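You operate a simulated robot arm through the tools that you are given. There is no shell and no other tool. Be economical: measure what you need, move in short steps, check, and stop when the job is done.

The job below is to be done with a simulated robot arm. You get a single attempt, and the scene is never put back.

JOB
Leak-test the splitter: cap outlet 3, shut the white valve, pump to 1 bar, then let the air out.
Fine: use the black cap; the blue valve stays open.
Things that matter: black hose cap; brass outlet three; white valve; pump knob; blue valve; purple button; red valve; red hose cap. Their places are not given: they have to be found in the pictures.

It is judged by the outcome, as a careful person would: the job done as asked, and still so three seconds after it is handed in. It fails if anything else is knocked over, pushed out of place, dropped, spilled or broken. A push-on lid holds only when it is set on centred and level and pressed home; a screw cap is set on level and turned clockwise until tight.

ROBOT AND FRAMES
A 6-joint arm with a two-finger parallel gripper, fixed in place. Base frame: the origin is at the foot of the arm, x ahead of it, y to its left, z up; the work surface is at about z = 0. Readings come in mm, rad, newtons and seconds.
With the tool pointing down near the work surface it reaches from about 120 to 500 mm from the base axis. Its first joint turns from -1.257 to 1.257 rad. Payload 0.65 kg.
The TCP is the grasp point between the finger pads, 25 mm short of the fingertips. In the tool frame z runs along the fingers and y along their closing line. The gripper opens to 76 mm. The fingers are 18 mm wide and 10 mm thick; the gripper's body (36 by 78 mm) begins 45 mm behind the TCP.
Orientation is that of the tool frame in the base frame, as a unit quaternion [w, x, y, z]. With the fingers straight down and closing along the base's y, the tool's x points along the base's -x, its y along +y and its z along -z.

CONTROLS
- The arm moves only by the tool apply_moves. Its arguments are lists of equal length, an entry for each row: "delta_pos": the shift along the tool's x, y, z in mm, a list of three; "delta_rot": the turn, a rotation vector about the tool's x, y, z in rad, a list of three; "gripper": the gripper command, from -1 (shut) to 1 (fully open), values between in proportion. In form: {"delta_pos": [[dx, dy, dz], ...], "delta_rot": [[ax, ay, az], ...], "gripper": [gripper, ...]}. A call has 1 to 10 rows; each row is the pose to reach, as a shift and turn from the pose commanded when the call began, along the tool's axes at that moment. Each row takes 0.2 s and may step no farther than 50 mm and 0.15 rad from the row before; otherwise, or with a gripper value out of range, the whole call is refused. A pose out of reach is approached as far as the arm can. The call stops where the force on the tool passes 90 N (or 10 N more than at its start, if that is more) or the arm is blocked; 0.2 s more then pass. The fingers move at their own pace (about 108 mm/s each) and stop on an object; they squeeze with about 21 N. The grip force told is the motor's: it shows also when the fingers shut on nothing. Time passes only in rows, and 0.2 s behind the last, so rows that repeat a pose let the fingers close. It gives the time, the measured TCP pose, the force on the tool (base axes), the opening and the grip force at its end, in the units of the frame above (readings bear some noise).
- Cameras (640 x 400 px; columns grow to the right, rows downward): "scene" is fixed at [76.8, 291.9, 425.5]; the picture's right is [-0.53, -0.85, 0.00], its down [-0.31, 0.19, -0.93] and it looks along [0.79, -0.49, -0.36] (base axes); focal length 214 px, centre (320, 200). "wrist" rides on the gripper at [-28, 0, -45] in the tool frame; the picture's right is [0.00, -1.00, 0.00], its down [0.97, 0.00, -0.24] and it looks along [0.24, 0.00, 0.97] (tool axes); focal length 218 px, centre (320, 200).
- camera(camera): a new picture of that camera. It takes no simulated time.
- measure_at(camera, pixels): for up to 12 pixels [column, row] of the newest picture of that camera ("zoom" is the newest enlarged one), the place [x, y, z] in the base frame of the surface seen there, good to about 2 mm. It takes no simulated time.
- enlarge(camera, box): a new picture of the part [left, top, right, bottom] of that camera's present view, enlarged. It takes no simulated time.
- finish_job(): hands the job in; it is judged then, once.

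Work in short steps. Measure before you move; look again where a grasp or a placing could have gone wrong, and mend it. You have 80 turns and 46 pictures in all, those below and enlarged ones among them. Open the gripper and draw the arm clear of the work before you hand the job in, unless the task says otherwise; then end with one line.

The tools are called after "Request:" as a command line: name --argument value ..., lists and objects as JSON in quotes. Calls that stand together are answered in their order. apply_moves: Moves the arm, as the interface text tells. Its arguments: {"type":"object","properties":{"delta_pos":{"type":"array","items":{"type":"array","items":{"type":"number"}}},"delta_rot":{"type":"array","items":{"type":"array","items":{"type":"number"}}},"gripper":{"type":"array","items":{"type":"number"}}},"required":["delta_pos","delta_rot","gripper"]} The other tools are called the same way: camera (camera) takes a picture; measure_at (camera, pixels) gives the place of the surface under pixels of a picture; enlarge (camera, box) takes an enlarged picture of a part of a camera's view; finish_job () hands the job in.

At the start:

```text
clock: 0.0
eef_pos: [180.9, 158.3, 390.6]
orientation: [0.001, 0.0, 1.0, 0.0]
force: [-0.6, -0.1, -0.1]
width: 75.9
grasp_force: 0.0
```

scene: 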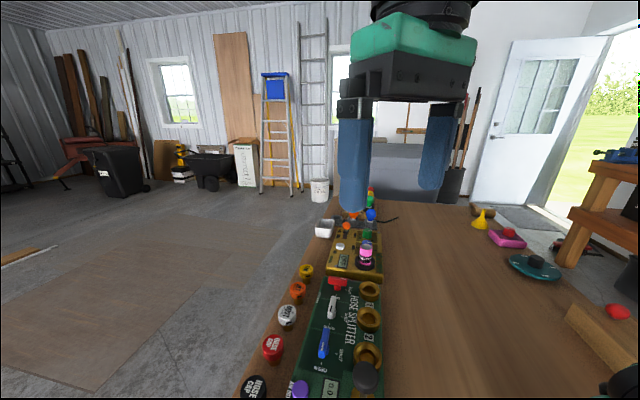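
wrist: 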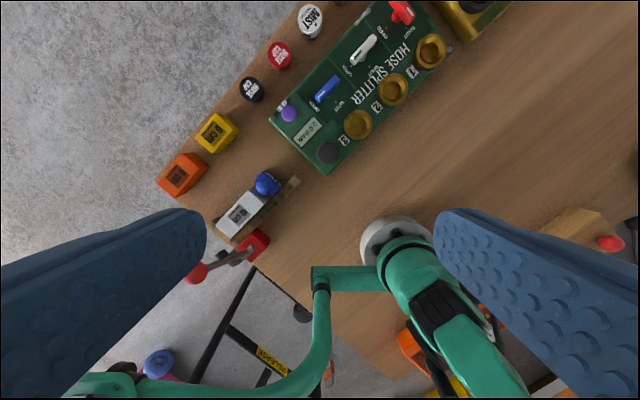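

The wrist view shows the splitter around (365,80), with caps along its left side. I'll enlarge it to read the labels.

Request:
enlarge --camera "wrist" --box '[220, 0, 480, 180]'

Request:
enlarge --camera "scene" --box '[220, 230, 460, 400]'

```text
2.22 times, centred on (350, 90) of wrist
```

zoom: 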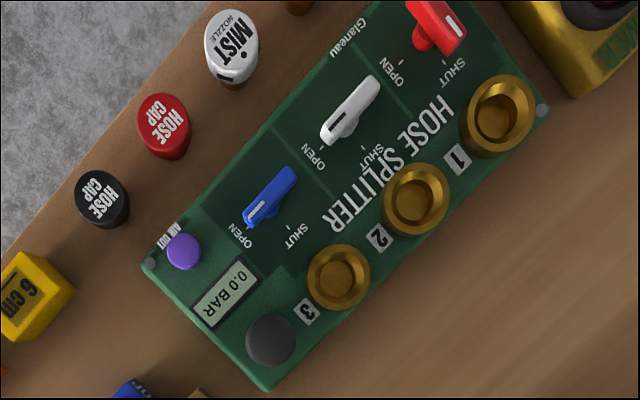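

```text
2.35 times, centred on (340, 315) of scene
```

zoom: 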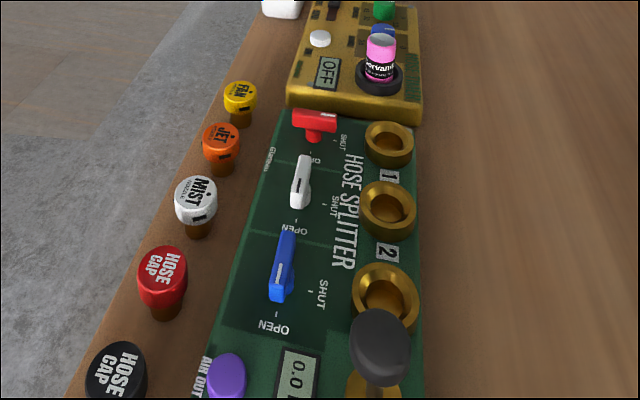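

Outlet 3 is at about wrist (358,125), the black cap at (252,89), the pump knob at (328,152) and purple AIR OUT at (289,113). I'll measure these.

Request:
measure_at --camera "wrist" --pixels '[[252, 89], [358, 121], [346, 124], [371, 124], [358, 112], [358, 136], [328, 152], [289, 112], [371, 38], [355, 60], [334, 80], [320, 96]]'

Request:
measure_at --camera "wrist" --pixels '[[270, 128], [322, 165], [350, 100], [260, 110], [235, 70], [310, 130], [243, 86], [261, 86], [252, 80], [252, 97], [279, 55], [311, 20]]'

```text
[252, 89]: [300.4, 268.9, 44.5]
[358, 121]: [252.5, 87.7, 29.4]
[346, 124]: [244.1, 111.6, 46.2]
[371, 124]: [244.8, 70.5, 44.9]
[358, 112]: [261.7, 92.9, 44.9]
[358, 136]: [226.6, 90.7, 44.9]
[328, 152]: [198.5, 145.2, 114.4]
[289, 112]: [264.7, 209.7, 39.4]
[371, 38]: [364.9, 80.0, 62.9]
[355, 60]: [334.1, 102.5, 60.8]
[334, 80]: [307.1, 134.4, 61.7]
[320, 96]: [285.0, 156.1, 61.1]
```

```text
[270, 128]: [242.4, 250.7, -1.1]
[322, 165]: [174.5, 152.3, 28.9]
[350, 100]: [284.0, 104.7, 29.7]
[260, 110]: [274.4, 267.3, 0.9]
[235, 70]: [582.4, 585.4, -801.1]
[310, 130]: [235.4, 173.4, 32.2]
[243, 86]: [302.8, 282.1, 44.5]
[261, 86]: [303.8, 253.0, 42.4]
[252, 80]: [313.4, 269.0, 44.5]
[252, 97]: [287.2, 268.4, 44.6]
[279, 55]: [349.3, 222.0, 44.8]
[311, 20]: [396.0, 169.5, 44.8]
```

Outlet 3 is at about (244,91) with its rim at z 45, the black cap at (300,269) with its top at z 44.5, and the knob top at z 114. I'll move to a closer viewpoint above the splitter.

Request:
apply_moves --delta_pos '[[-34, -2, 35], [-68, -4, 70], [-102, -6, 105], [-136, -8, 140], [-136, -8, 140]]' --delta_rot '[[0, 0, 0], [0, 0, 0], [0, 0, 0], [0, 0, 0], [0, 0, 0]]' --gripper '[1, 1, 1, 1, 1]'

Request:
camera --camera "wrist"

Request:
enlarge --camera "scene" --box '[220, 300, 400, 400]'

```text
clock: 1.2
eef_pos: [316.5, 149.7, 250.9]
orientation: [0.0, 0.0, 1.0, 0.0]
force: [0.0, 1.2, 0.7]
width: 76.1
grasp_force: 0.1
```

```text
41 pictures are left
```

wrist: 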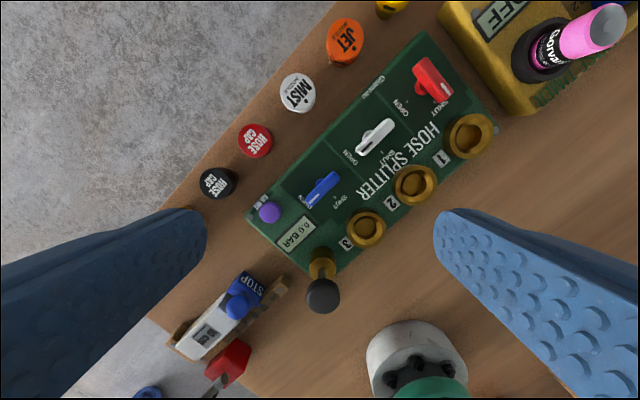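

```text
3.56 times, centred on (310, 350) of scene
```

zoom: 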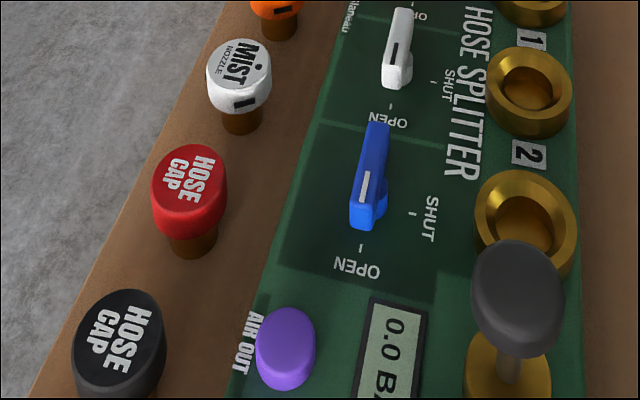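

Now a close view of the cap and outlet 3 from the wrist.

Request:
enlarge --camera "wrist" --box '[190, 120, 430, 270]'

Request:
measure_at --camera "wrist" --pixels '[[218, 183], [228, 197], [366, 226], [349, 228], [384, 228], [366, 211], [366, 245], [323, 295], [269, 212], [333, 176], [311, 201], [323, 250]]'

```text
2.67 times, centred on (310, 195) of wrist
```

zoom: 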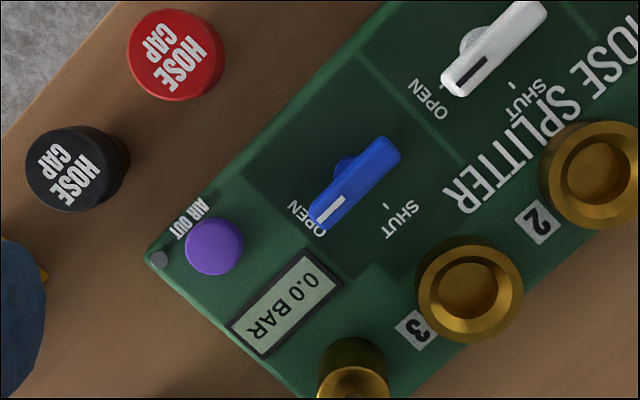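

```text
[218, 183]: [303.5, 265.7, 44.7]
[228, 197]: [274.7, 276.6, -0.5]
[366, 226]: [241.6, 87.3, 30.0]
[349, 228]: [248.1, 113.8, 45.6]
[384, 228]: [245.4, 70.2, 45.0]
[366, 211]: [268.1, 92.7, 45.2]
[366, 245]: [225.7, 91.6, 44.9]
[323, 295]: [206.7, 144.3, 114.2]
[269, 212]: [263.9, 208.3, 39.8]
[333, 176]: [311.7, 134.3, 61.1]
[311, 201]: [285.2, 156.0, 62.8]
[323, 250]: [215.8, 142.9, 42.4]
```

I'll measure the edges in the zoomed picture: cap top around (68,168), outlet rim around (469,290), blue and white levers and their labels.

Request:
measure_at --camera "zoom" --pixels '[[30, 168], [108, 168], [68, 132], [68, 205], [112, 185], [420, 290], [516, 285], [467, 242], [467, 330], [432, 110], [530, 95], [490, 50]]'

Request:
measure_at --camera "wrist" --pixels '[[308, 296], [338, 296], [323, 281], [323, 308], [240, 145], [266, 145], [253, 128], [253, 153], [391, 121], [360, 153], [382, 152], [398, 158]]'

```text
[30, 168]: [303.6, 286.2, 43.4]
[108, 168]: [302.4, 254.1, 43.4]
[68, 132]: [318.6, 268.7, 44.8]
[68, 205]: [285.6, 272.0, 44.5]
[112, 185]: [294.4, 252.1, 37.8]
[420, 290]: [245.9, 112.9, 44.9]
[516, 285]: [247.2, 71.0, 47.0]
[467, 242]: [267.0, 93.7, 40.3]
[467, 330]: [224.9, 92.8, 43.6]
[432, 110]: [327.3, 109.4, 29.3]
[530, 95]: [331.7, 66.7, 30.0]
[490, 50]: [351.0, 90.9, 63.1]
```

```text
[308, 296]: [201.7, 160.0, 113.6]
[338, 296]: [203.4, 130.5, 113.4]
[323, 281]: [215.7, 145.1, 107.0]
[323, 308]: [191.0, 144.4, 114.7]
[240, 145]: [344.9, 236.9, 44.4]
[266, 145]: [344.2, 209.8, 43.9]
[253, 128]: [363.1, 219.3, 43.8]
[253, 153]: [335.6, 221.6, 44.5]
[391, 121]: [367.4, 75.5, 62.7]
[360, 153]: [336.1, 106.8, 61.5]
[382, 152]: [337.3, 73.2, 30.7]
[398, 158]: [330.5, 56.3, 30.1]
```

The cap top is centred at about (302,269.5), diameter ~34; the outlet rim is centred at (246,92), diameter ~42. I need the cap's side height and what is under it, so I'll zoom the scene camera on the caps.

Request:
enlarge --camera "scene" --box '[232, 325, 312, 399]'

```text
5.41 times, centred on (272, 362) of scene
```

zoom: 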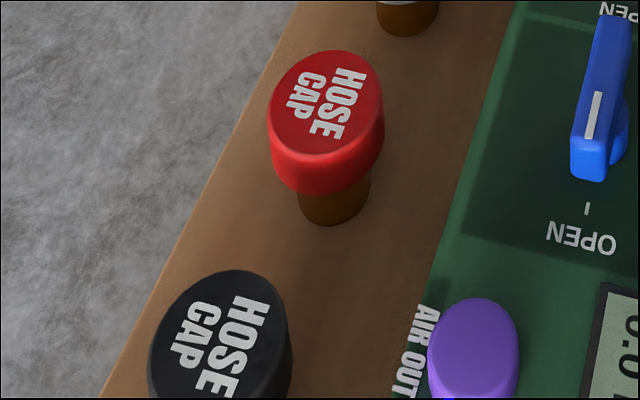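

Request:
measure_at --camera "zoom" --pixels '[[310, 152], [315, 170], [320, 188], [325, 192], [330, 200], [333, 218], [335, 224], [336, 228], [302, 205], [368, 190], [290, 380], [272, 335]]'

```text
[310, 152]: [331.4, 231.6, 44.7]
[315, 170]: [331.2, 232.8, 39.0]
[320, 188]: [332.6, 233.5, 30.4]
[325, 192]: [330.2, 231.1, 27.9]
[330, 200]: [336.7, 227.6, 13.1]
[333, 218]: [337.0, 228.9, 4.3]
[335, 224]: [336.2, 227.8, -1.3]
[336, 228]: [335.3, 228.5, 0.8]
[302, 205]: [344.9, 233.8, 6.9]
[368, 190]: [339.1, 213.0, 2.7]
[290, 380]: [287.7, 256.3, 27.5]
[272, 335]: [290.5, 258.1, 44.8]
```

The cap body spans z≈27–44.5 on a ~23 mm stem. I'll turn the tool 0.8 rad so it closes across the panel, and look closely into outlet 3 to see how the cap seats.

Request:
apply_moves --delta_pos '[[9.6, -11.8, 13.5], [19.2, -23.6, 27], [28.8, -35.4, 40.5], [38.4, -47.2, 54], [48, -59, 67.5], [57.5, -70.7, 81], [57.5, -70.7, 81]]' --delta_rot '[[0, 0, 0.1333], [0, 0, 0.2667], [0, 0, 0.4], [0, 0, 0.5333], [0, 0, 0.6667], [0, 0, 0.8], [0, 0, 0.8]]' --gripper '[1, 1, 1, 1, 1, 1, 1]'

Request:
camera --camera "wrist"

```text
clock: 2.8
eef_pos: [260.1, 79.6, 168.8]
orientation: [0.0, 0.39, 0.921, 0.0]
force: [0.1, -0.8, -0.3]
width: 75.9
grasp_force: 0.0
```

```text
37 pictures are left
```

wrist: 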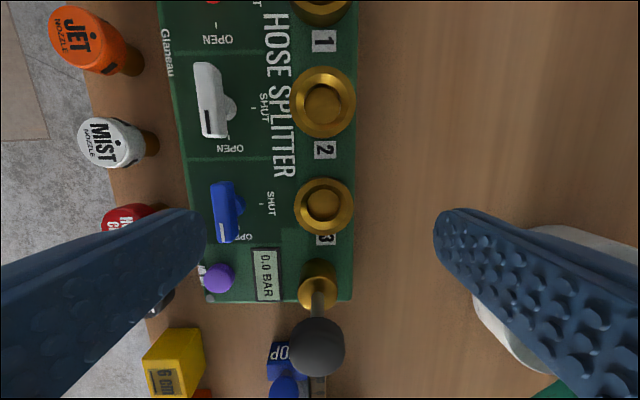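

Aligned with the panel. I'll zoom in on outlet 3 at (325,205).

Request:
enlarge --camera "wrist" --box '[270, 170, 380, 240]'

```text
5.71 times, centred on (325, 205) of wrist
```

zoom: 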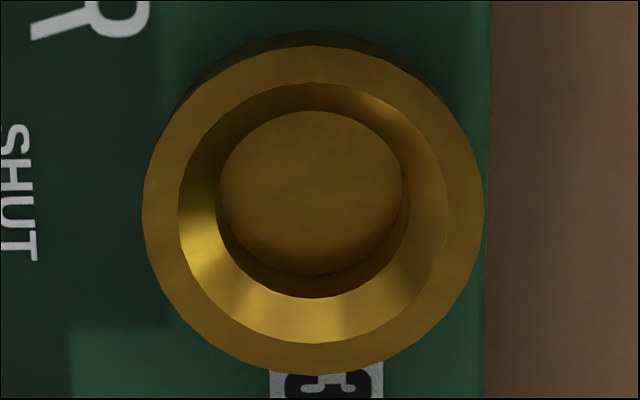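

Request:
measure_at --camera "zoom" --pixels '[[150, 215], [478, 215], [313, 52], [313, 368], [185, 215], [440, 215], [225, 185], [398, 185], [310, 190], [310, 120], [310, 260], [310, 300]]'

Request:
measure_at --camera "wrist" --pixels '[[217, 274], [317, 348], [205, 70], [212, 132], [228, 110], [222, 148], [253, 108], [222, 188], [228, 237], [318, 325], [290, 348], [344, 348]]'

```text
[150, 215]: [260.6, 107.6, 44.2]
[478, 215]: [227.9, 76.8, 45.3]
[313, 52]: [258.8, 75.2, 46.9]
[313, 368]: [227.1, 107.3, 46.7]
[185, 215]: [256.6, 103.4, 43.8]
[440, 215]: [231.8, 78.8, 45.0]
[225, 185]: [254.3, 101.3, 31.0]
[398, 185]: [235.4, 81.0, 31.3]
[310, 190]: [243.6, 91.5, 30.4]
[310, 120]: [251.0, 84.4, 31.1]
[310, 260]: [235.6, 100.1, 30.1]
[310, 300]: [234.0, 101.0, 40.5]
```

```text
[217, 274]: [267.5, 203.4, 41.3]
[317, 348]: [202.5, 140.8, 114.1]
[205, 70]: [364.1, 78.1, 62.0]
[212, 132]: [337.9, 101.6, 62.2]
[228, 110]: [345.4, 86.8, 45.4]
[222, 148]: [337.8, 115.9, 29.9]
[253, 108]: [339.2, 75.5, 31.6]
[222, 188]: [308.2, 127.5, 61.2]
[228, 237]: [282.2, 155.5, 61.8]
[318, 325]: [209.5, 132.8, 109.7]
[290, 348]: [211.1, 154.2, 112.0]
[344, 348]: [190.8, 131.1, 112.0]
```

Outlet 3's rim is centred at about (244.5,91.8), with a cone leading into a ~26 mm bore. Next I'll go to a viewpoint over the black cap.

Request:
apply_moves --delta_pos '[[22.3, 40.9, 5], [44.6, 81.8, 10], [67, 122.7, 15], [89.3, 163.5, 20], [89.3, 163.5, 20]]' --delta_rot '[[0, 0, 0], [0, 0, 0], [0, 0, 0], [0, 0, 0], [0, 0, 0]]' --gripper '[1, 1, 1, 1, 1]'

Request:
enlarge --camera "wrist" --box '[240, 140, 400, 260]'

```text
clock: 4.0
eef_pos: [315.0, 257.3, 149.0]
orientation: [0.0, 0.389, 0.921, 0.0]
force: [0.7, -0.3, 0.2]
width: 75.9
grasp_force: 0.0
```

```text
3.33 times, centred on (320, 200) of wrist
```

zoom: 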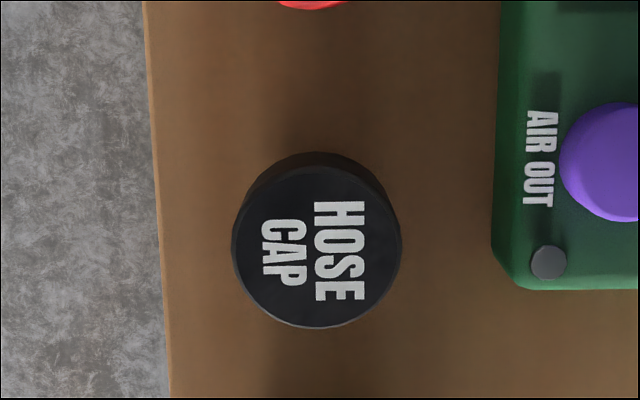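

Cap top spans (233–402, 168–328) in the zoom; measuring its edges for a precise centre.

Request:
measure_at --camera "zoom" --pixels '[[237, 247], [397, 247], [317, 172], [317, 324], [265, 195], [369, 300], [265, 300], [369, 195]]'

```text
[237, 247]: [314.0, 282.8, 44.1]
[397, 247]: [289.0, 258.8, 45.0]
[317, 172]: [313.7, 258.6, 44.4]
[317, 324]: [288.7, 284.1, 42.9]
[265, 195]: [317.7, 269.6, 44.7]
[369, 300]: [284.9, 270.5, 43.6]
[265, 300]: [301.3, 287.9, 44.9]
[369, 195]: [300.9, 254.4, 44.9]
```

The cap centre is (301.3,270.9), diameter 35. I'll descend so the tips end just above the cap's lower edge (TCP z≈54) and then close.

Request:
apply_moves --delta_pos '[[19.3, -0.3, 20], [19.3, -0.3, 50], [19.3, -0.3, 75], [19.3, -0.3, 95], [19.3, -0.3, 95]]' --delta_rot '[[0, 0, 0], [0, 0, 0], [0, 0, 0], [0, 0, 0], [0, 0, 0]]' --gripper '[0.6, 0.6, 0.6, 0.6, 0.6]'

Request:
camera --camera "wrist"

```text
clock: 5.2
eef_pos: [301.3, 270.0, 53.6]
orientation: [0.0, 0.389, 0.921, 0.0]
force: [0.6, -0.1, -0.2]
width: 60.8
grasp_force: 0.1
```

```text
34 pictures are left
```

wrist: 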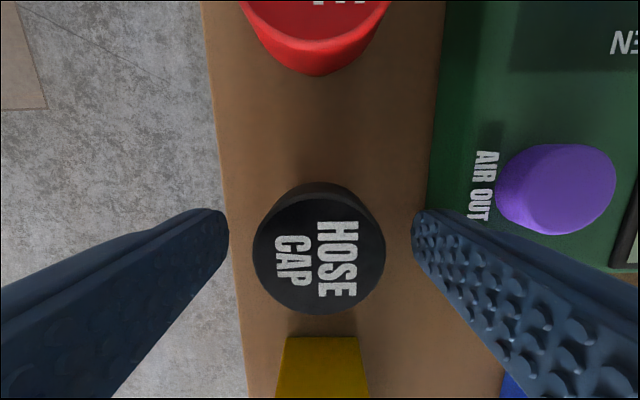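

The cap sits centred between the fingers, so I close the gripper.

Request:
apply_moves --delta_pos '[[0, 0.4, 0], [0, 0.4, 0], [0, 0.4, 0]]' --delta_rot '[[0, 0, 0], [0, 0, 0], [0, 0, 0]]' --gripper '[0, -1, -1]'

Request:
apply_moves --delta_pos '[[0, 0, -10], [0, 0, -30], [0, 0, -60], [0, 0, -90], [0, 0, -90]]' --delta_rot '[[0, 0, 0], [0, 0, 0], [0, 0, 0], [0, 0, 0], [0, 0, 0]]' --gripper '[-1, -1, -1, -1, -1]'

Request:
camera --camera "scene"

Request:
camera --camera "wrist"

```text
clock: 6.0
eef_pos: [301.8, 271.4, 51.7]
orientation: [0.0, 0.39, 0.921, 0.001]
force: [-0.3, -0.3, -0.6]
width: 36.7
grasp_force: 20.8
```

```text
clock: 7.2
eef_pos: [300.9, 270.7, 143.4]
orientation: [0.0, 0.389, 0.921, 0.0]
force: [0.2, 0.1, -0.5]
width: 36.6
grasp_force: 20.6
```

```text
33 pictures are left
```

scene: 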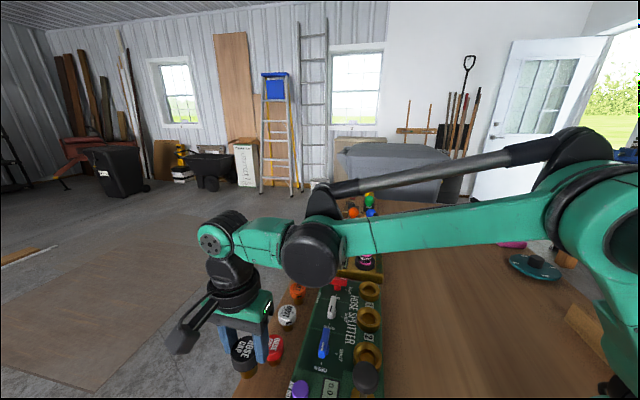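

```text
32 pictures are left
```

wrist: 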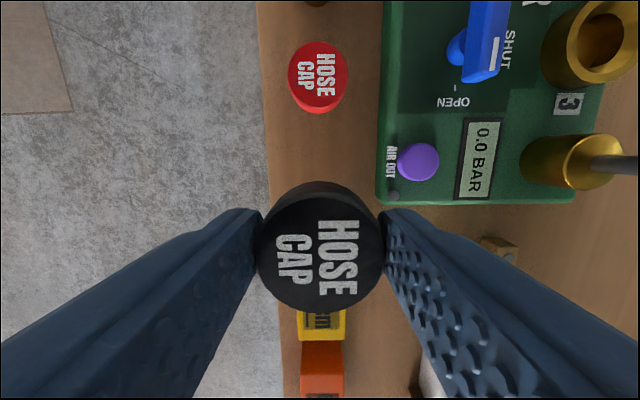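

The cap is held. I'll zoom the scene at (247,355) to check its underside.

Request:
enlarge --camera "scene" --box '[200, 310, 300, 390]'

```text
5.00 times, centred on (250, 350) of scene
```

zoom: 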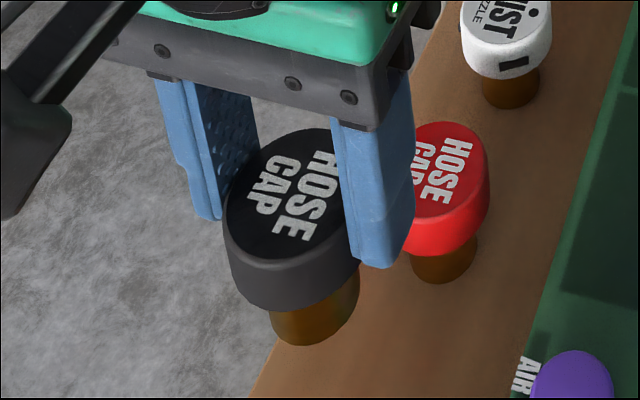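

The stem belongs to the cap: it is a plug for the bore. I'll measure its length.

Request:
measure_at --camera "zoom" --pixels '[[285, 308], [290, 320], [295, 335], [300, 342], [280, 335], [345, 325], [240, 270], [250, 295]]'

```text
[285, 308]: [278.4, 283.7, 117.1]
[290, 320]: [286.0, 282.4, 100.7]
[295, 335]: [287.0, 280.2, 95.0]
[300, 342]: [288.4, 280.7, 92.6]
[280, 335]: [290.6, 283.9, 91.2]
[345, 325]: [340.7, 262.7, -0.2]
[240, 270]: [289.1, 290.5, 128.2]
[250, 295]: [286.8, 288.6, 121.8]
```

The plug bottom is ~52 mm below the TCP. I'll carry the cap over outlet 3 and look there.

Request:
apply_moves --delta_pos '[[-18, -33, 0], [-36, -66, 0], [-53, -99, 0], [-71, -132, 0], [-88.9, -165.4, 0], [-88.9, -165.4, 20], [-88.9, -165.4, 20]]' --delta_rot '[[0, 0, 0], [0, 0, 0], [0, 0, 0], [0, 0, 0], [0, 0, 0], [0, 0, 0], [0, 0, 0]]' --gripper '[-1, -1, -1, -1, -1, -1, -1]'

Request:
camera --camera "wrist"

Request:
enlarge --camera "scene" --box '[300, 290, 420, 380]'

```text
clock: 8.8
eef_pos: [243.8, 90.9, 124.2]
orientation: [0.0, 0.389, 0.921, 0.0]
force: [-0.4, 0.4, -0.1]
width: 36.2
grasp_force: 20.8
```

```text
30 pictures are left
```

wrist: 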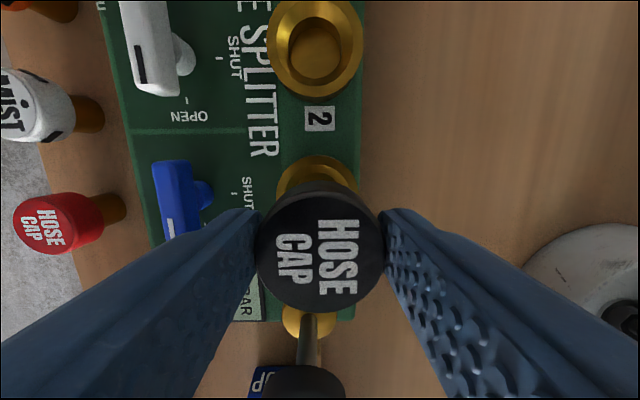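

```text
4.44 times, centred on (360, 335) of scene
```

zoom: 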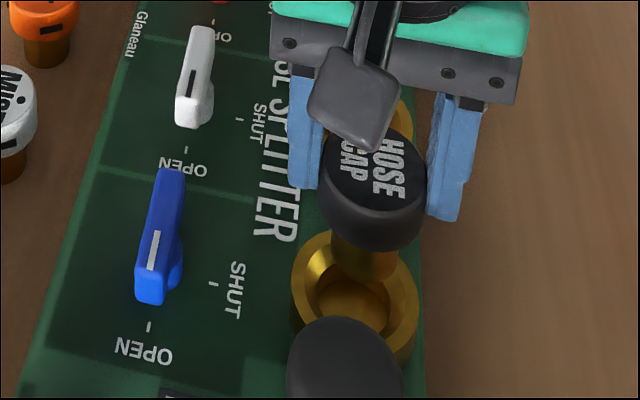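

Positioned over outlet 3. I lower in small steps, watching the force.

Request:
apply_moves --delta_pos '[[0.4, 0.6, 10], [0.4, 0.6, 20], [0.4, 0.6, 26], [0.4, 0.6, 32], [0.4, 0.6, 36]]' --delta_rot '[[0, 0, 0], [0, 0, 0], [0, 0, 0], [0, 0, 0], [0, 0, 0]]' --gripper '[-1, -1, -1, -1, -1]'

Request:
enlarge --camera "scene" --box '[300, 290, 420, 380]'

```text
clock: 10.0
eef_pos: [245.4, 92.5, 89.8]
orientation: [0.0, 0.389, 0.921, 0.0]
force: [-0.9, 1.4, 0.0]
width: 36.6
grasp_force: 21.5
```

```text
4.44 times, centred on (360, 335) of scene
```

zoom: 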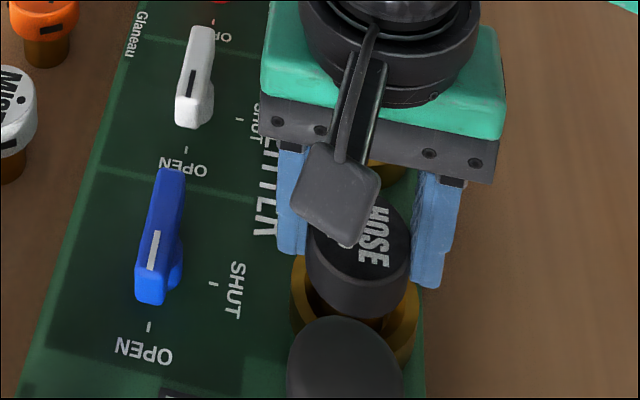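

No contact force, and the plug is going into the bore. I continue down gradually.

Request:
apply_moves --delta_pos '[[0, 0, 4], [0, 0, 8], [0, 0, 12], [0, 0, 15], [0, 0, 18]]' --delta_rot '[[0, 0, 0], [0, 0, 0], [0, 0, 0], [0, 0, 0], [0, 0, 0]]' --gripper '[-1, -1, -1, -1, -1]'

```text
clock: 11.2
eef_pos: [243.7, 93.7, 72.3]
orientation: [0.001, 0.39, 0.921, 0.0]
force: [0.4, 0.1, 65.7]
width: 37.2
grasp_force: 20.7
```

There is 66 N of push at z 72, close to where the flange should meet the rim. I'll look before pressing more.

Request:
enlarge --camera "wrist" --box '[240, 130, 400, 330]'

Request:
enlarge --camera "scene" --box '[320, 320, 400, 380]'

```text
2.00 times, centred on (320, 230) of wrist
```

zoom: 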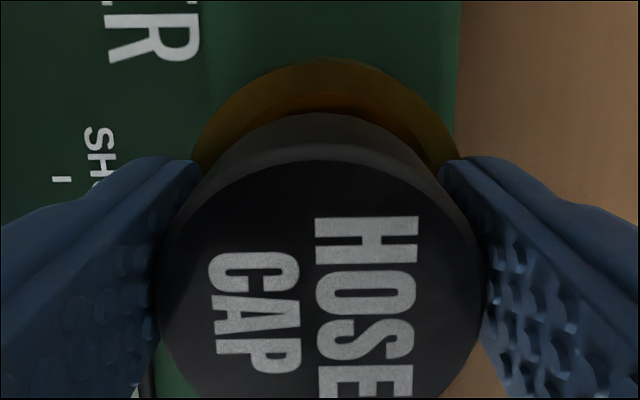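

```text
6.67 times, centred on (360, 350) of scene
```

zoom: 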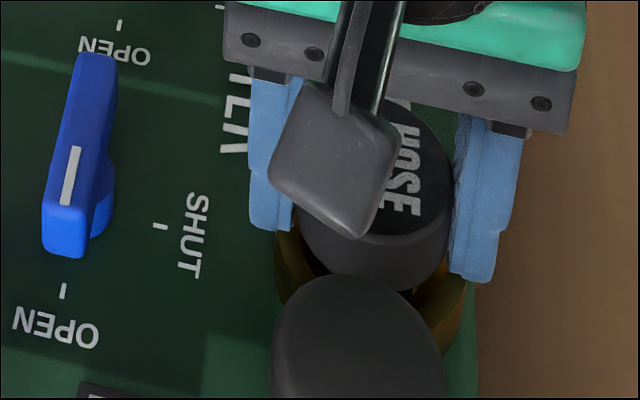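

Request:
measure_at --camera "zoom" --pixels '[[415, 125], [428, 170], [425, 225], [400, 270], [400, 285], [432, 300], [450, 275], [290, 255]]'

```text
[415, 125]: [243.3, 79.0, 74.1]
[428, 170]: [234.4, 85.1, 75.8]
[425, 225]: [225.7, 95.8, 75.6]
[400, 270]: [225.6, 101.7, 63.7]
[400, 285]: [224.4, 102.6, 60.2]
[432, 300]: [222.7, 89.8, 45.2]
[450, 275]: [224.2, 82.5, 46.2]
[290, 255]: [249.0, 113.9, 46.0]
```

The cap top is at z 75.8, so it slid up in the grip, and the fingertips (z≈47) are now at the rim. I'll back up a little, release, then press on the cap's top with closed fingers.

Request:
apply_moves --delta_pos '[[0, 0, -2], [0, 0, -2], [0, 0, -2], [0, 0, -20], [0, 0, -50], [0, 0, -70], [0, 0, -70]]' --delta_rot '[[0, 0, 0], [0, 0, 0], [0, 0, 0], [0, 0, 0], [0, 0, 0], [0, 0, 0], [0, 0, 0]]' --gripper '[-1, 0.4, 0.4, 0.4, 0.4, 0.4, 0.4]'

Request:
camera --camera "wrist"

Request:
enlarge --camera "scene" --box '[310, 310, 400, 380]'

```text
clock: 12.8
eef_pos: [246.8, 95.1, 141.1]
orientation: [0.0, 0.389, 0.921, 0.0]
force: [-1.0, 0.5, -0.4]
width: 53.2
grasp_force: 0.1
```

```text
25 pictures are left
```

wrist: 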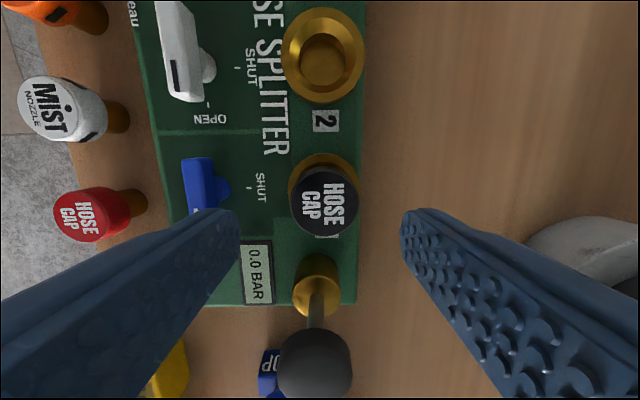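

```text
5.71 times, centred on (355, 345) of scene
```

zoom: 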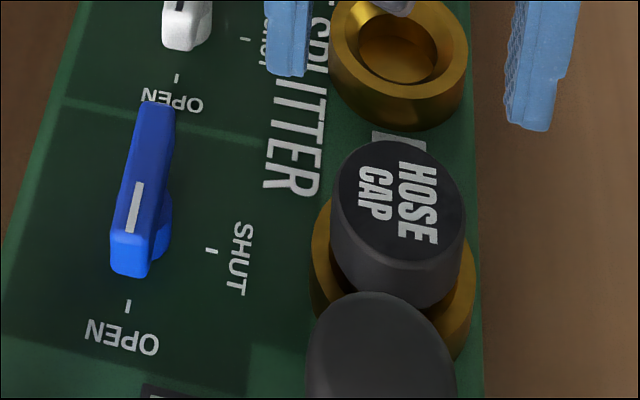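

Released; the cap stands in the outlet. I measure its top for level and centring.

Request:
measure_at --camera "wrist" --pixels '[[293, 200], [356, 200], [325, 170], [325, 232], [325, 200], [301, 180], [349, 222]]'

Request:
measure_at --camera "zoom" --pixels '[[340, 190], [460, 220], [400, 148], [390, 250], [400, 295], [430, 300], [330, 270], [455, 300]]'

```text
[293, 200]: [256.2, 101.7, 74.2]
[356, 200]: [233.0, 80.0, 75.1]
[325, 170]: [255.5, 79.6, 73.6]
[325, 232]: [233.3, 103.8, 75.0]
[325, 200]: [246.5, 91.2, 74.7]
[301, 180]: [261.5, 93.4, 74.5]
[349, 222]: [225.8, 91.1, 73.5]
```

```text
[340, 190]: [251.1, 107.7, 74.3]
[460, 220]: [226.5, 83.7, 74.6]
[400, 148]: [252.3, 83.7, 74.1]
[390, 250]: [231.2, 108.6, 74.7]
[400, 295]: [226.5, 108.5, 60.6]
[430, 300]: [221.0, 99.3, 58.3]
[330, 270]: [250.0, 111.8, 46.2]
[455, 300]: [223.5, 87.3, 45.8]
```

The cap is level and centred at (244.4,91.5) with its top at z 74.5. I'll press it with closed fingertips.

Request:
apply_moves --delta_pos '[[0, 0, 0], [0, 0, 0], [0, 0, 20], [0, 0, 34], [0, 0, 38]]' --delta_rot '[[0, 0, 0], [0, 0, 0], [0, 0, 0], [0, 0, 0], [0, 0, 0]]' --gripper '[-1, -1, -1, -1, -1]'

Request:
apply_moves --delta_pos '[[0, 0, 2], [0, 0, 4], [0, 0, 6], [0, 0, 8], [0, 0, 10]]' --delta_rot '[[0, 0, 0], [0, 0, 0], [0, 0, 0], [0, 0, 0], [0, 0, 0]]' --gripper '[-1, -1, -1, -1, -1]'

```text
clock: 14.0
eef_pos: [246.8, 92.7, 102.1]
orientation: [0.0, 0.388, 0.921, 0.0]
force: [0.1, 0.3, 0.2]
width: 0.0
grasp_force: 20.9
```

```text
clock: 14.8
eef_pos: [246.5, 93.4, 98.7]
orientation: [0.0, 0.39, 0.921, -0.001]
force: [-2.3, -1.2, 48.5]
width: 0.0
grasp_force: 20.9
stopped in row 4: the force on the tool passed its limit (the readings are from after the stop); the commanded pose is now the measured one
```

Firm stop at tip z≈73.7 with >90 N, so the plug is bottomed. I lift off and go to view the white valve, at about (350,90).

Request:
apply_moves --delta_pos '[[0, 0, -20], [0, 0, -51], [-32, 24, -51], [-64, 48, -51], [-95, 73, -51], [-95, 73, -51]]' --delta_rot '[[0, 0, 0], [0, 0, 0], [0, 0, 0], [0, 0, 0], [0, 0, 0], [0, 0, 0]]' --gripper '[-1, -1, -1, -1, 0, 0]'

Request:
camera --camera "wrist"

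Request:
enlarge --camera "scene" --box '[300, 270, 420, 390]'

```text
clock: 16.2
eef_pos: [364.5, 76.2, 150.0]
orientation: [-0.001, 0.389, 0.921, 0.001]
force: [0.0, -0.2, -0.4]
width: 38.0
grasp_force: 0.1
```

```text
23 pictures are left
```

wrist: 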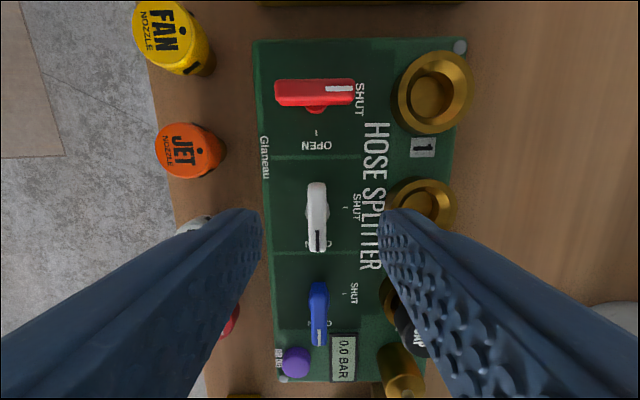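

```text
3.33 times, centred on (360, 330) of scene
```

zoom: 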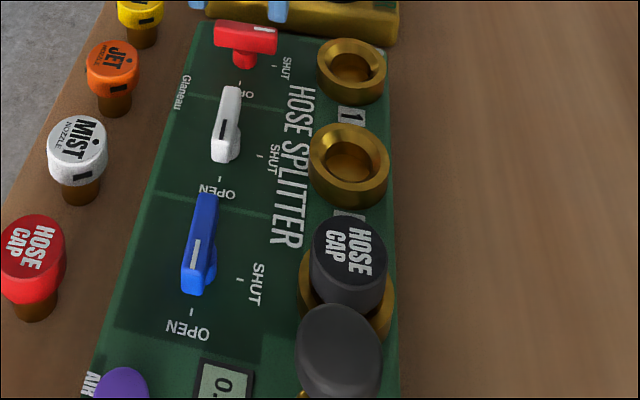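

Red points to SHUT and white to OPEN. I'll measure the white lever (316,183)–(318,251) and its edges, plus obstacle heights.

Request:
measure_at --camera "wrist" --pixels '[[316, 186], [318, 248], [309, 215], [325, 215], [317, 215], [346, 208], [278, 92], [352, 90], [315, 108], [430, 95], [300, 215], [313, 135]]'

```text
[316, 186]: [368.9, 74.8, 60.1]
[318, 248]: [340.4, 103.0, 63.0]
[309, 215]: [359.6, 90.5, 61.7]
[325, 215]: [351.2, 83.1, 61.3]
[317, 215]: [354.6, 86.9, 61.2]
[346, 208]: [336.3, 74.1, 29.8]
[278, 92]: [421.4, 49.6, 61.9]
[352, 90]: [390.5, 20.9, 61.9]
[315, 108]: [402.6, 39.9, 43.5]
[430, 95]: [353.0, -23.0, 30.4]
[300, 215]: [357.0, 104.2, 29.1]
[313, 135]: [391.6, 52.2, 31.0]
```

The pivot is at about (354.8,88.7), lever width 11 and top z 62. I'll descend astride it (tips at z≈50) and close.

Request:
apply_moves --delta_pos '[[15.7, 1.7, 0], [15.7, 1.7, 40], [15.7, 1.7, 74], [15.7, 1.7, 74], [15.7, 1.7, 74], [15.7, 1.7, 74]]' --delta_rot '[[0, 0, 0], [0, 0, 0], [0, 0, 0], [0, 0, 0], [0, 0, 0], [0, 0, 0]]' --gripper '[0, 0, 0, -0.5, -1, -1]'

Request:
camera --camera "wrist"

```text
clock: 17.6
eef_pos: [354.6, 88.1, 75.0]
orientation: [0.0, 0.388, 0.922, 0.001]
force: [25.7, 17.1, -23.5]
width: 11.5
grasp_force: 32.2
```

```text
21 pictures are left
```

wrist: 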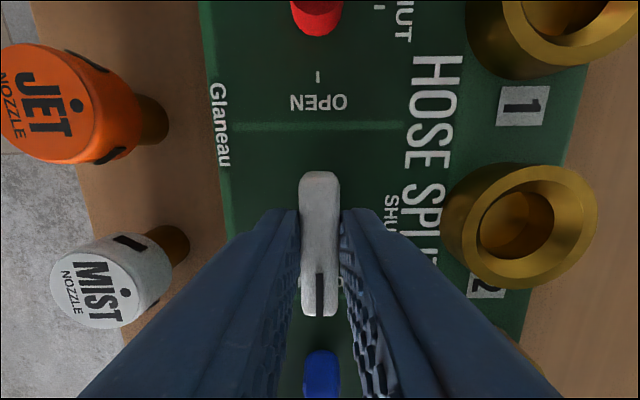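

The lever is gripped at 11.5 mm. I turn counter-clockwise towards SHUT, with a small v correction to ease the side load.

Request:
apply_moves --delta_pos '[[0, 1.2, 0], [0, 1.2, 0], [0, 1.2, 0], [0, 1.2, 0], [0, 1.2, 0], [0, 1.2, 0]]' --delta_rot '[[0, 0, 0], [0, 0, -0.14], [0, 0, -0.28], [0, 0, -0.42], [0, 0, -0.56], [0, 0, -0.7]]' --gripper '[-1, -1, -1, -1, -1, -1]'

```text
clock: 19.0
eef_pos: [355.0, 90.1, 76.0]
orientation: [-0.001, 0.047, 0.999, 0.003]
force: [7.6, 39.8, 21.3]
width: 11.6
grasp_force: 31.9
```

It is turning. I continue to 90° with a slight relief in +y.

Request:
apply_moves --delta_pos '[[0, 0.8, 0], [0, 0.8, 0], [0, 0.8, 0], [0, 0.8, 0], [0, 0.8, 0], [0, 0.8, 0], [0, 0.8, 0]]' --delta_rot '[[0, 0, -0.14], [0, 0, -0.28], [0, 0, -0.42], [0, 0, -0.56], [0, 0, -0.7], [0, 0, -0.84], [0, 0, -0.88]]' --gripper '[-1, -1, -1, -1, -1, -1, -1]'

Request:
camera --camera "wrist"

```text
clock: 20.6
eef_pos: [353.4, 92.7, 75.0]
orientation: [-0.002, -0.383, 0.924, 0.007]
force: [-31.2, 40.7, 14.5]
width: 11.8
grasp_force: 32.5
```

```text
20 pictures are left
```

wrist: 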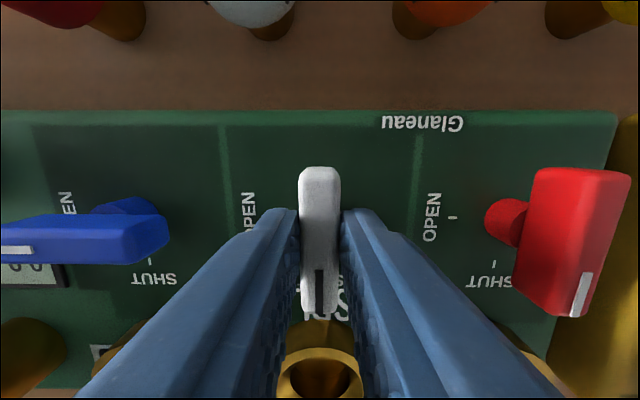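

The white lever now matches the red one, pointing to SHUT. I release, lift and check.

Request:
apply_moves --delta_pos '[[0, 0, 0], [0, 0, 0], [0, 0, -30], [0, 0, -75], [0, 0, -75]]' --delta_rot '[[0, 0, 0], [0, 0, 0], [0, 0, 0], [0, 0, 0], [0, 0, 0]]' --gripper '[-0.2, -0.2, -0.2, -0.2, -0.2]'

Request:
enlarge --camera "scene" --box '[290, 270, 410, 390]'

Request:
camera --camera "wrist"

```text
clock: 21.8
eef_pos: [355.7, 88.8, 147.9]
orientation: [-0.001, -0.38, 0.925, 0.0]
force: [-0.3, 0.7, 0.5]
width: 30.1
grasp_force: 0.1
```

```text
3.33 times, centred on (350, 330) of scene
```

zoom: 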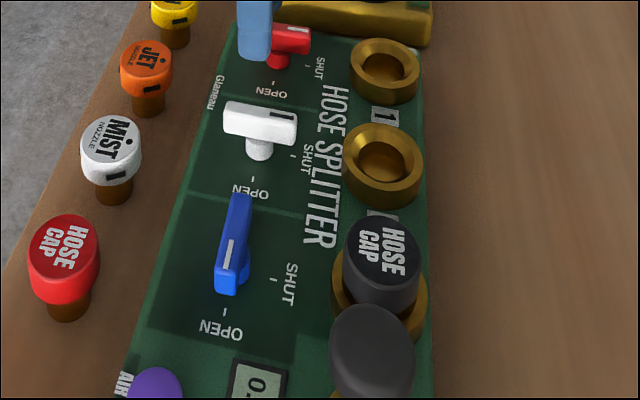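

```text
18 pictures are left
```

wrist: 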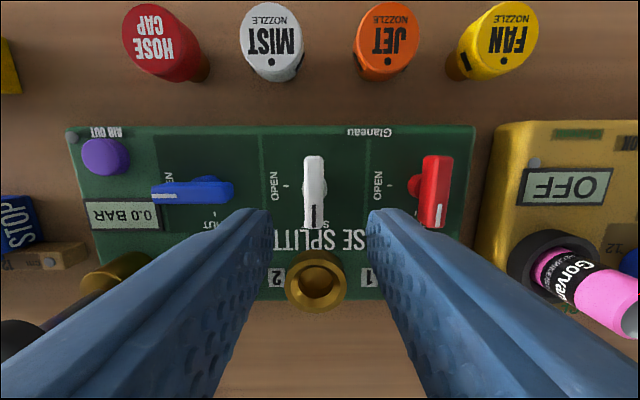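

White is shut and the gauge reads 0.0. I move above the pump knob (201.5,144) with fingers closed, keeping this yaw so the wrist camera can see the gauge.

Request:
apply_moves --delta_pos '[[0, 0, -20], [17.7, 37, -20], [35.4, 74, -20], [53, 111, -20], [70.8, 147.6, -20], [70.8, 147.6, -20]]' --delta_rot '[[0, 0, 0], [0, 0, 0], [0, 0, 0], [0, 0, 0], [0, 0, 0], [0, 0, 0]]' --gripper '[-1, -1, -1, -1, -1, -1]'

Request:
camera --camera "wrist"

```text
clock: 23.2
eef_pos: [201.6, 143.8, 172.8]
orientation: [-0.001, -0.38, 0.925, 0.0]
force: [1.0, 0.0, 0.7]
width: 0.0
grasp_force: 20.5
```

```text
17 pictures are left
```

wrist: 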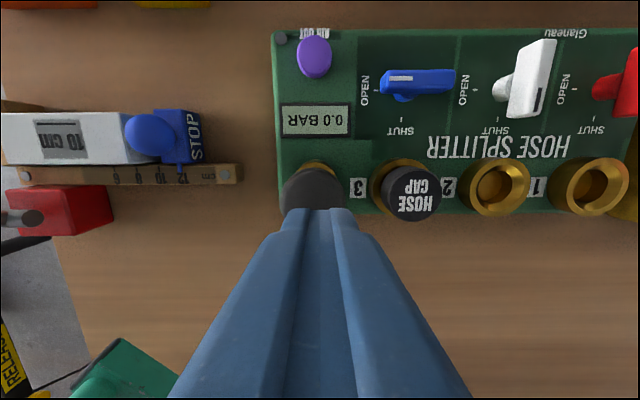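

Gauge at (315,120) is readable. I verify the knob's centre from its visible edges before pressing.

Request:
measure_at --camera "wrist" --pixels '[[286, 195], [342, 195], [314, 174], [314, 200], [316, 120], [314, 55], [170, 130]]'

```text
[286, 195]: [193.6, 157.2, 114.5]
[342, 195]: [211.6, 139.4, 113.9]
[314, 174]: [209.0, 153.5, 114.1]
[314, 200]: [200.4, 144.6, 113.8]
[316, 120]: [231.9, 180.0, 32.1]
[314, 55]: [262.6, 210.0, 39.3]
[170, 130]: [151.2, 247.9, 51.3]
```

Good alignment. I press down in steps.

Request:
apply_moves --delta_pos '[[0, 0, 28], [0, 0, 34], [0, 0, 40], [0, 0, 46], [0, 0, 52]]' --delta_rot '[[0, 0, 0], [0, 0, 0], [0, 0, 0], [0, 0, 0], [0, 0, 0]]' --gripper '[-1, -1, -1, -1, -1]'

Request:
enlarge --camera "wrist" --box '[220, 0, 440, 200]'

```text
clock: 24.4
eef_pos: [202.5, 143.0, 119.1]
orientation: [-0.001, -0.38, 0.925, 0.001]
force: [-0.7, 2.3, 5.3]
width: 0.0
grasp_force: 21.4
```

```text
2.00 times, centred on (330, 100) of wrist
```

zoom: 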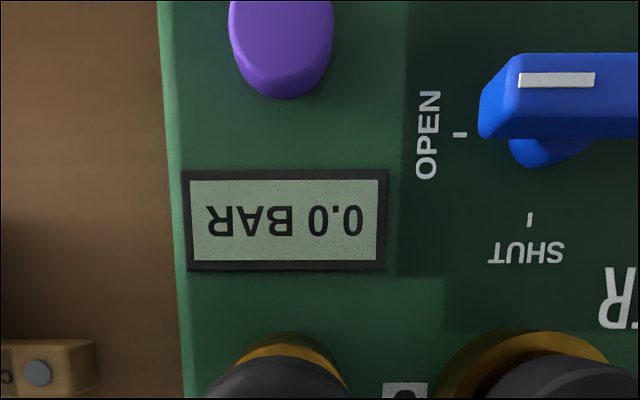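

The knob gives with ~5 N; the gauge is still 0.0. I complete the stroke.

Request:
apply_moves --delta_pos '[[0, 0, 6], [0, 0, 12], [0, 0, 18], [0, 0, 24]]' --delta_rot '[[0, 0, 0], [0, 0, 0], [0, 0, 0], [0, 0, 0]]' --gripper '[-1, -1, -1, -1]'

Request:
enlarge --camera "wrist" --box '[220, 0, 440, 200]'

```text
clock: 25.2
eef_pos: [203.4, 144.0, 105.4]
orientation: [-0.004, -0.381, 0.925, -0.001]
force: [-6.0, -3.7, 98.6]
width: 0.1
grasp_force: 20.8
stopped in row 3: the force on the tool passed its limit (the readings are from after the stop); the commanded pose is now the measured one
```

```text
2.00 times, centred on (330, 100) of wrist
```

zoom: 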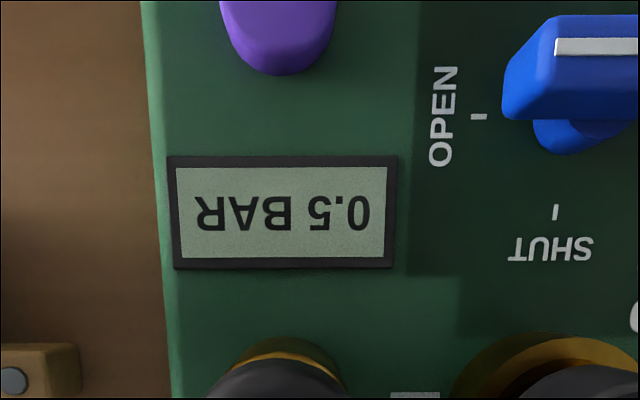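

One full stroke gave 0.5 BAR, with the stop at TCP z≈105. I raise to let the knob spring back and check.

Request:
apply_moves --delta_pos '[[0, 0, -15], [0, 0, -30], [0, 0, -45], [0, 0, -55], [0, 0, -55]]' --delta_rot '[[0, 0, 0], [0, 0, 0], [0, 0, 0], [0, 0, 0], [0, 0, 0]]' --gripper '[-1, -1, -1, -1, -1]'

Request:
camera --camera "wrist"

Request:
measure_at --camera "wrist" --pixels '[[314, 190], [313, 200], [300, 195]]'

```text
clock: 26.4
eef_pos: [203.6, 145.3, 159.4]
orientation: [-0.004, -0.38, 0.925, -0.001]
force: [0.3, -0.3, 0.1]
width: 0.0
grasp_force: 20.2
```

```text
14 pictures are left
```

wrist: 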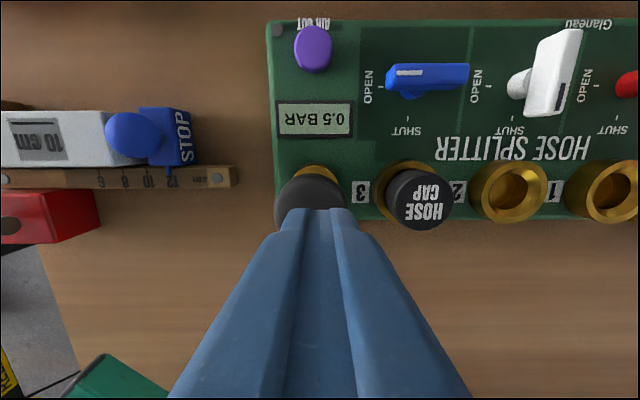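

```text
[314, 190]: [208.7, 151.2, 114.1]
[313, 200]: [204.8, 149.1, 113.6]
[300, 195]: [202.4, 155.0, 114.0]
```

Knob is back at z 114 and the pressure holds at 0.5. Second full stroke.

Request:
apply_moves --delta_pos '[[2.4, 0.3, 15], [2.4, 0.3, 24], [2.4, 0.3, 32], [2.4, 0.3, 40], [2.4, 0.3, 46], [2.4, 0.3, 50], [2.4, 0.3, 53], [2.4, 0.3, 55]]' --delta_rot '[[0, 0, 0], [0, 0, 0], [0, 0, 0], [0, 0, 0], [0, 0, 0], [0, 0, 0], [0, 0, 0], [0, 0, 0]]' --gripper '[-1, -1, -1, -1, -1, -1, -1, -1]'

Request:
apply_moves --delta_pos '[[0, 0, -15], [0, 0, -30], [0, 0, -45], [0, 0, -60], [0, 0, -60]]' --delta_rot '[[0, 0, 0], [0, 0, 0], [0, 0, 0], [0, 0, 0], [0, 0, 0]]' --gripper '[-1, -1, -1, -1, -1]'

Request:
camera --camera "wrist"

```text
clock: 28.2
eef_pos: [201.1, 141.3, 105.2]
orientation: [-0.006, -0.38, 0.925, -0.002]
force: [-8.3, -5.2, 77.6]
width: 0.0
grasp_force: 21.3
stopped in row 8: the force on the tool passed its limit (the readings are from after the stop); the commanded pose is now the measured one
```

```text
clock: 29.4
eef_pos: [201.0, 142.3, 165.9]
orientation: [-0.005, -0.38, 0.925, -0.002]
force: [-0.2, 0.5, 0.3]
width: 0.0
grasp_force: 21.0
```

```text
13 pictures are left
```

wrist: 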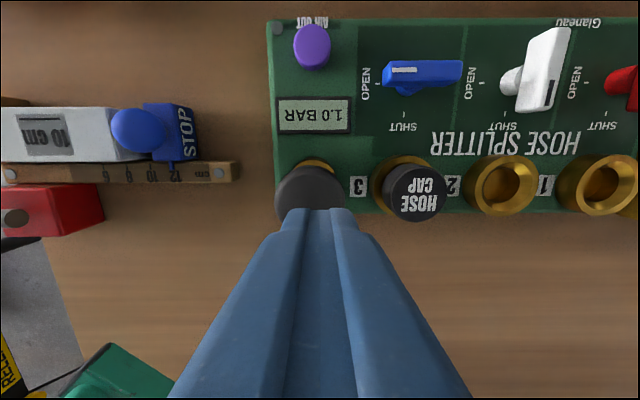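

1.0 BAR reached and holding. I move over the purple AIR OUT button (264.5,208.5), hovering at tip z≈60.

Request:
apply_moves --delta_pos '[[-30, 0.8, 0], [-60, 1.6, 0], [-91.7, 2.4, 0], [-91.7, 2.4, 40], [-91.7, 2.4, 80], [-91.7, 2.4, 80]]' --delta_rot '[[0, 0, 0], [0, 0, 0], [0, 0, 0], [0, 0, 0], [0, 0, 0], [0, 0, 0]]' --gripper '[-1, -1, -1, -1, -1, -1]'

Request:
camera --camera "wrist"

Request:
enlarge --camera "scene" --box '[260, 320, 380, 400]'

```text
clock: 30.8
eef_pos: [265.7, 209.4, 82.9]
orientation: [-0.004, -0.381, 0.925, -0.002]
force: [-0.9, 0.1, 0.0]
width: 0.0
grasp_force: 21.1
```

```text
12 pictures are left
```

wrist: 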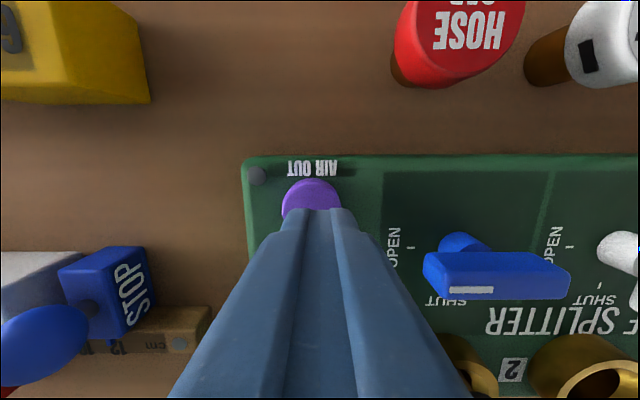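

```text
5.00 times, centred on (320, 360) of scene
```

zoom: 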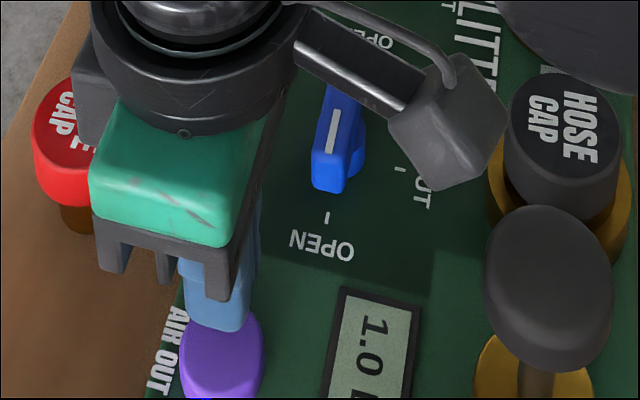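

Aligned on the button. I press down in small steps and hold.

Request:
apply_moves --delta_pos '[[0, 0, 12], [0, 0, 17], [0, 0, 20], [0, 0, 23], [0, 0, 26], [0, 0, 26]]' --delta_rot '[[0, 0, 0], [0, 0, 0], [0, 0, 0], [0, 0, 0], [0, 0, 0], [0, 0, 0]]' --gripper '[-1, -1, -1, -1, -1, -1]'

Request:
enlarge --camera "scene" --box '[260, 320, 380, 400]'

```text
clock: 32.2
eef_pos: [265.3, 208.6, 56.4]
orientation: [-0.004, -0.38, 0.925, -0.003]
force: [3.4, 0.2, 13.4]
width: 0.1
grasp_force: 20.6
```

```text
5.00 times, centred on (320, 360) of scene
```

zoom: 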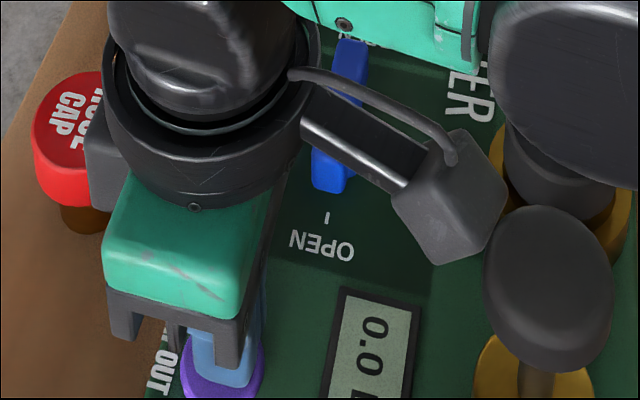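

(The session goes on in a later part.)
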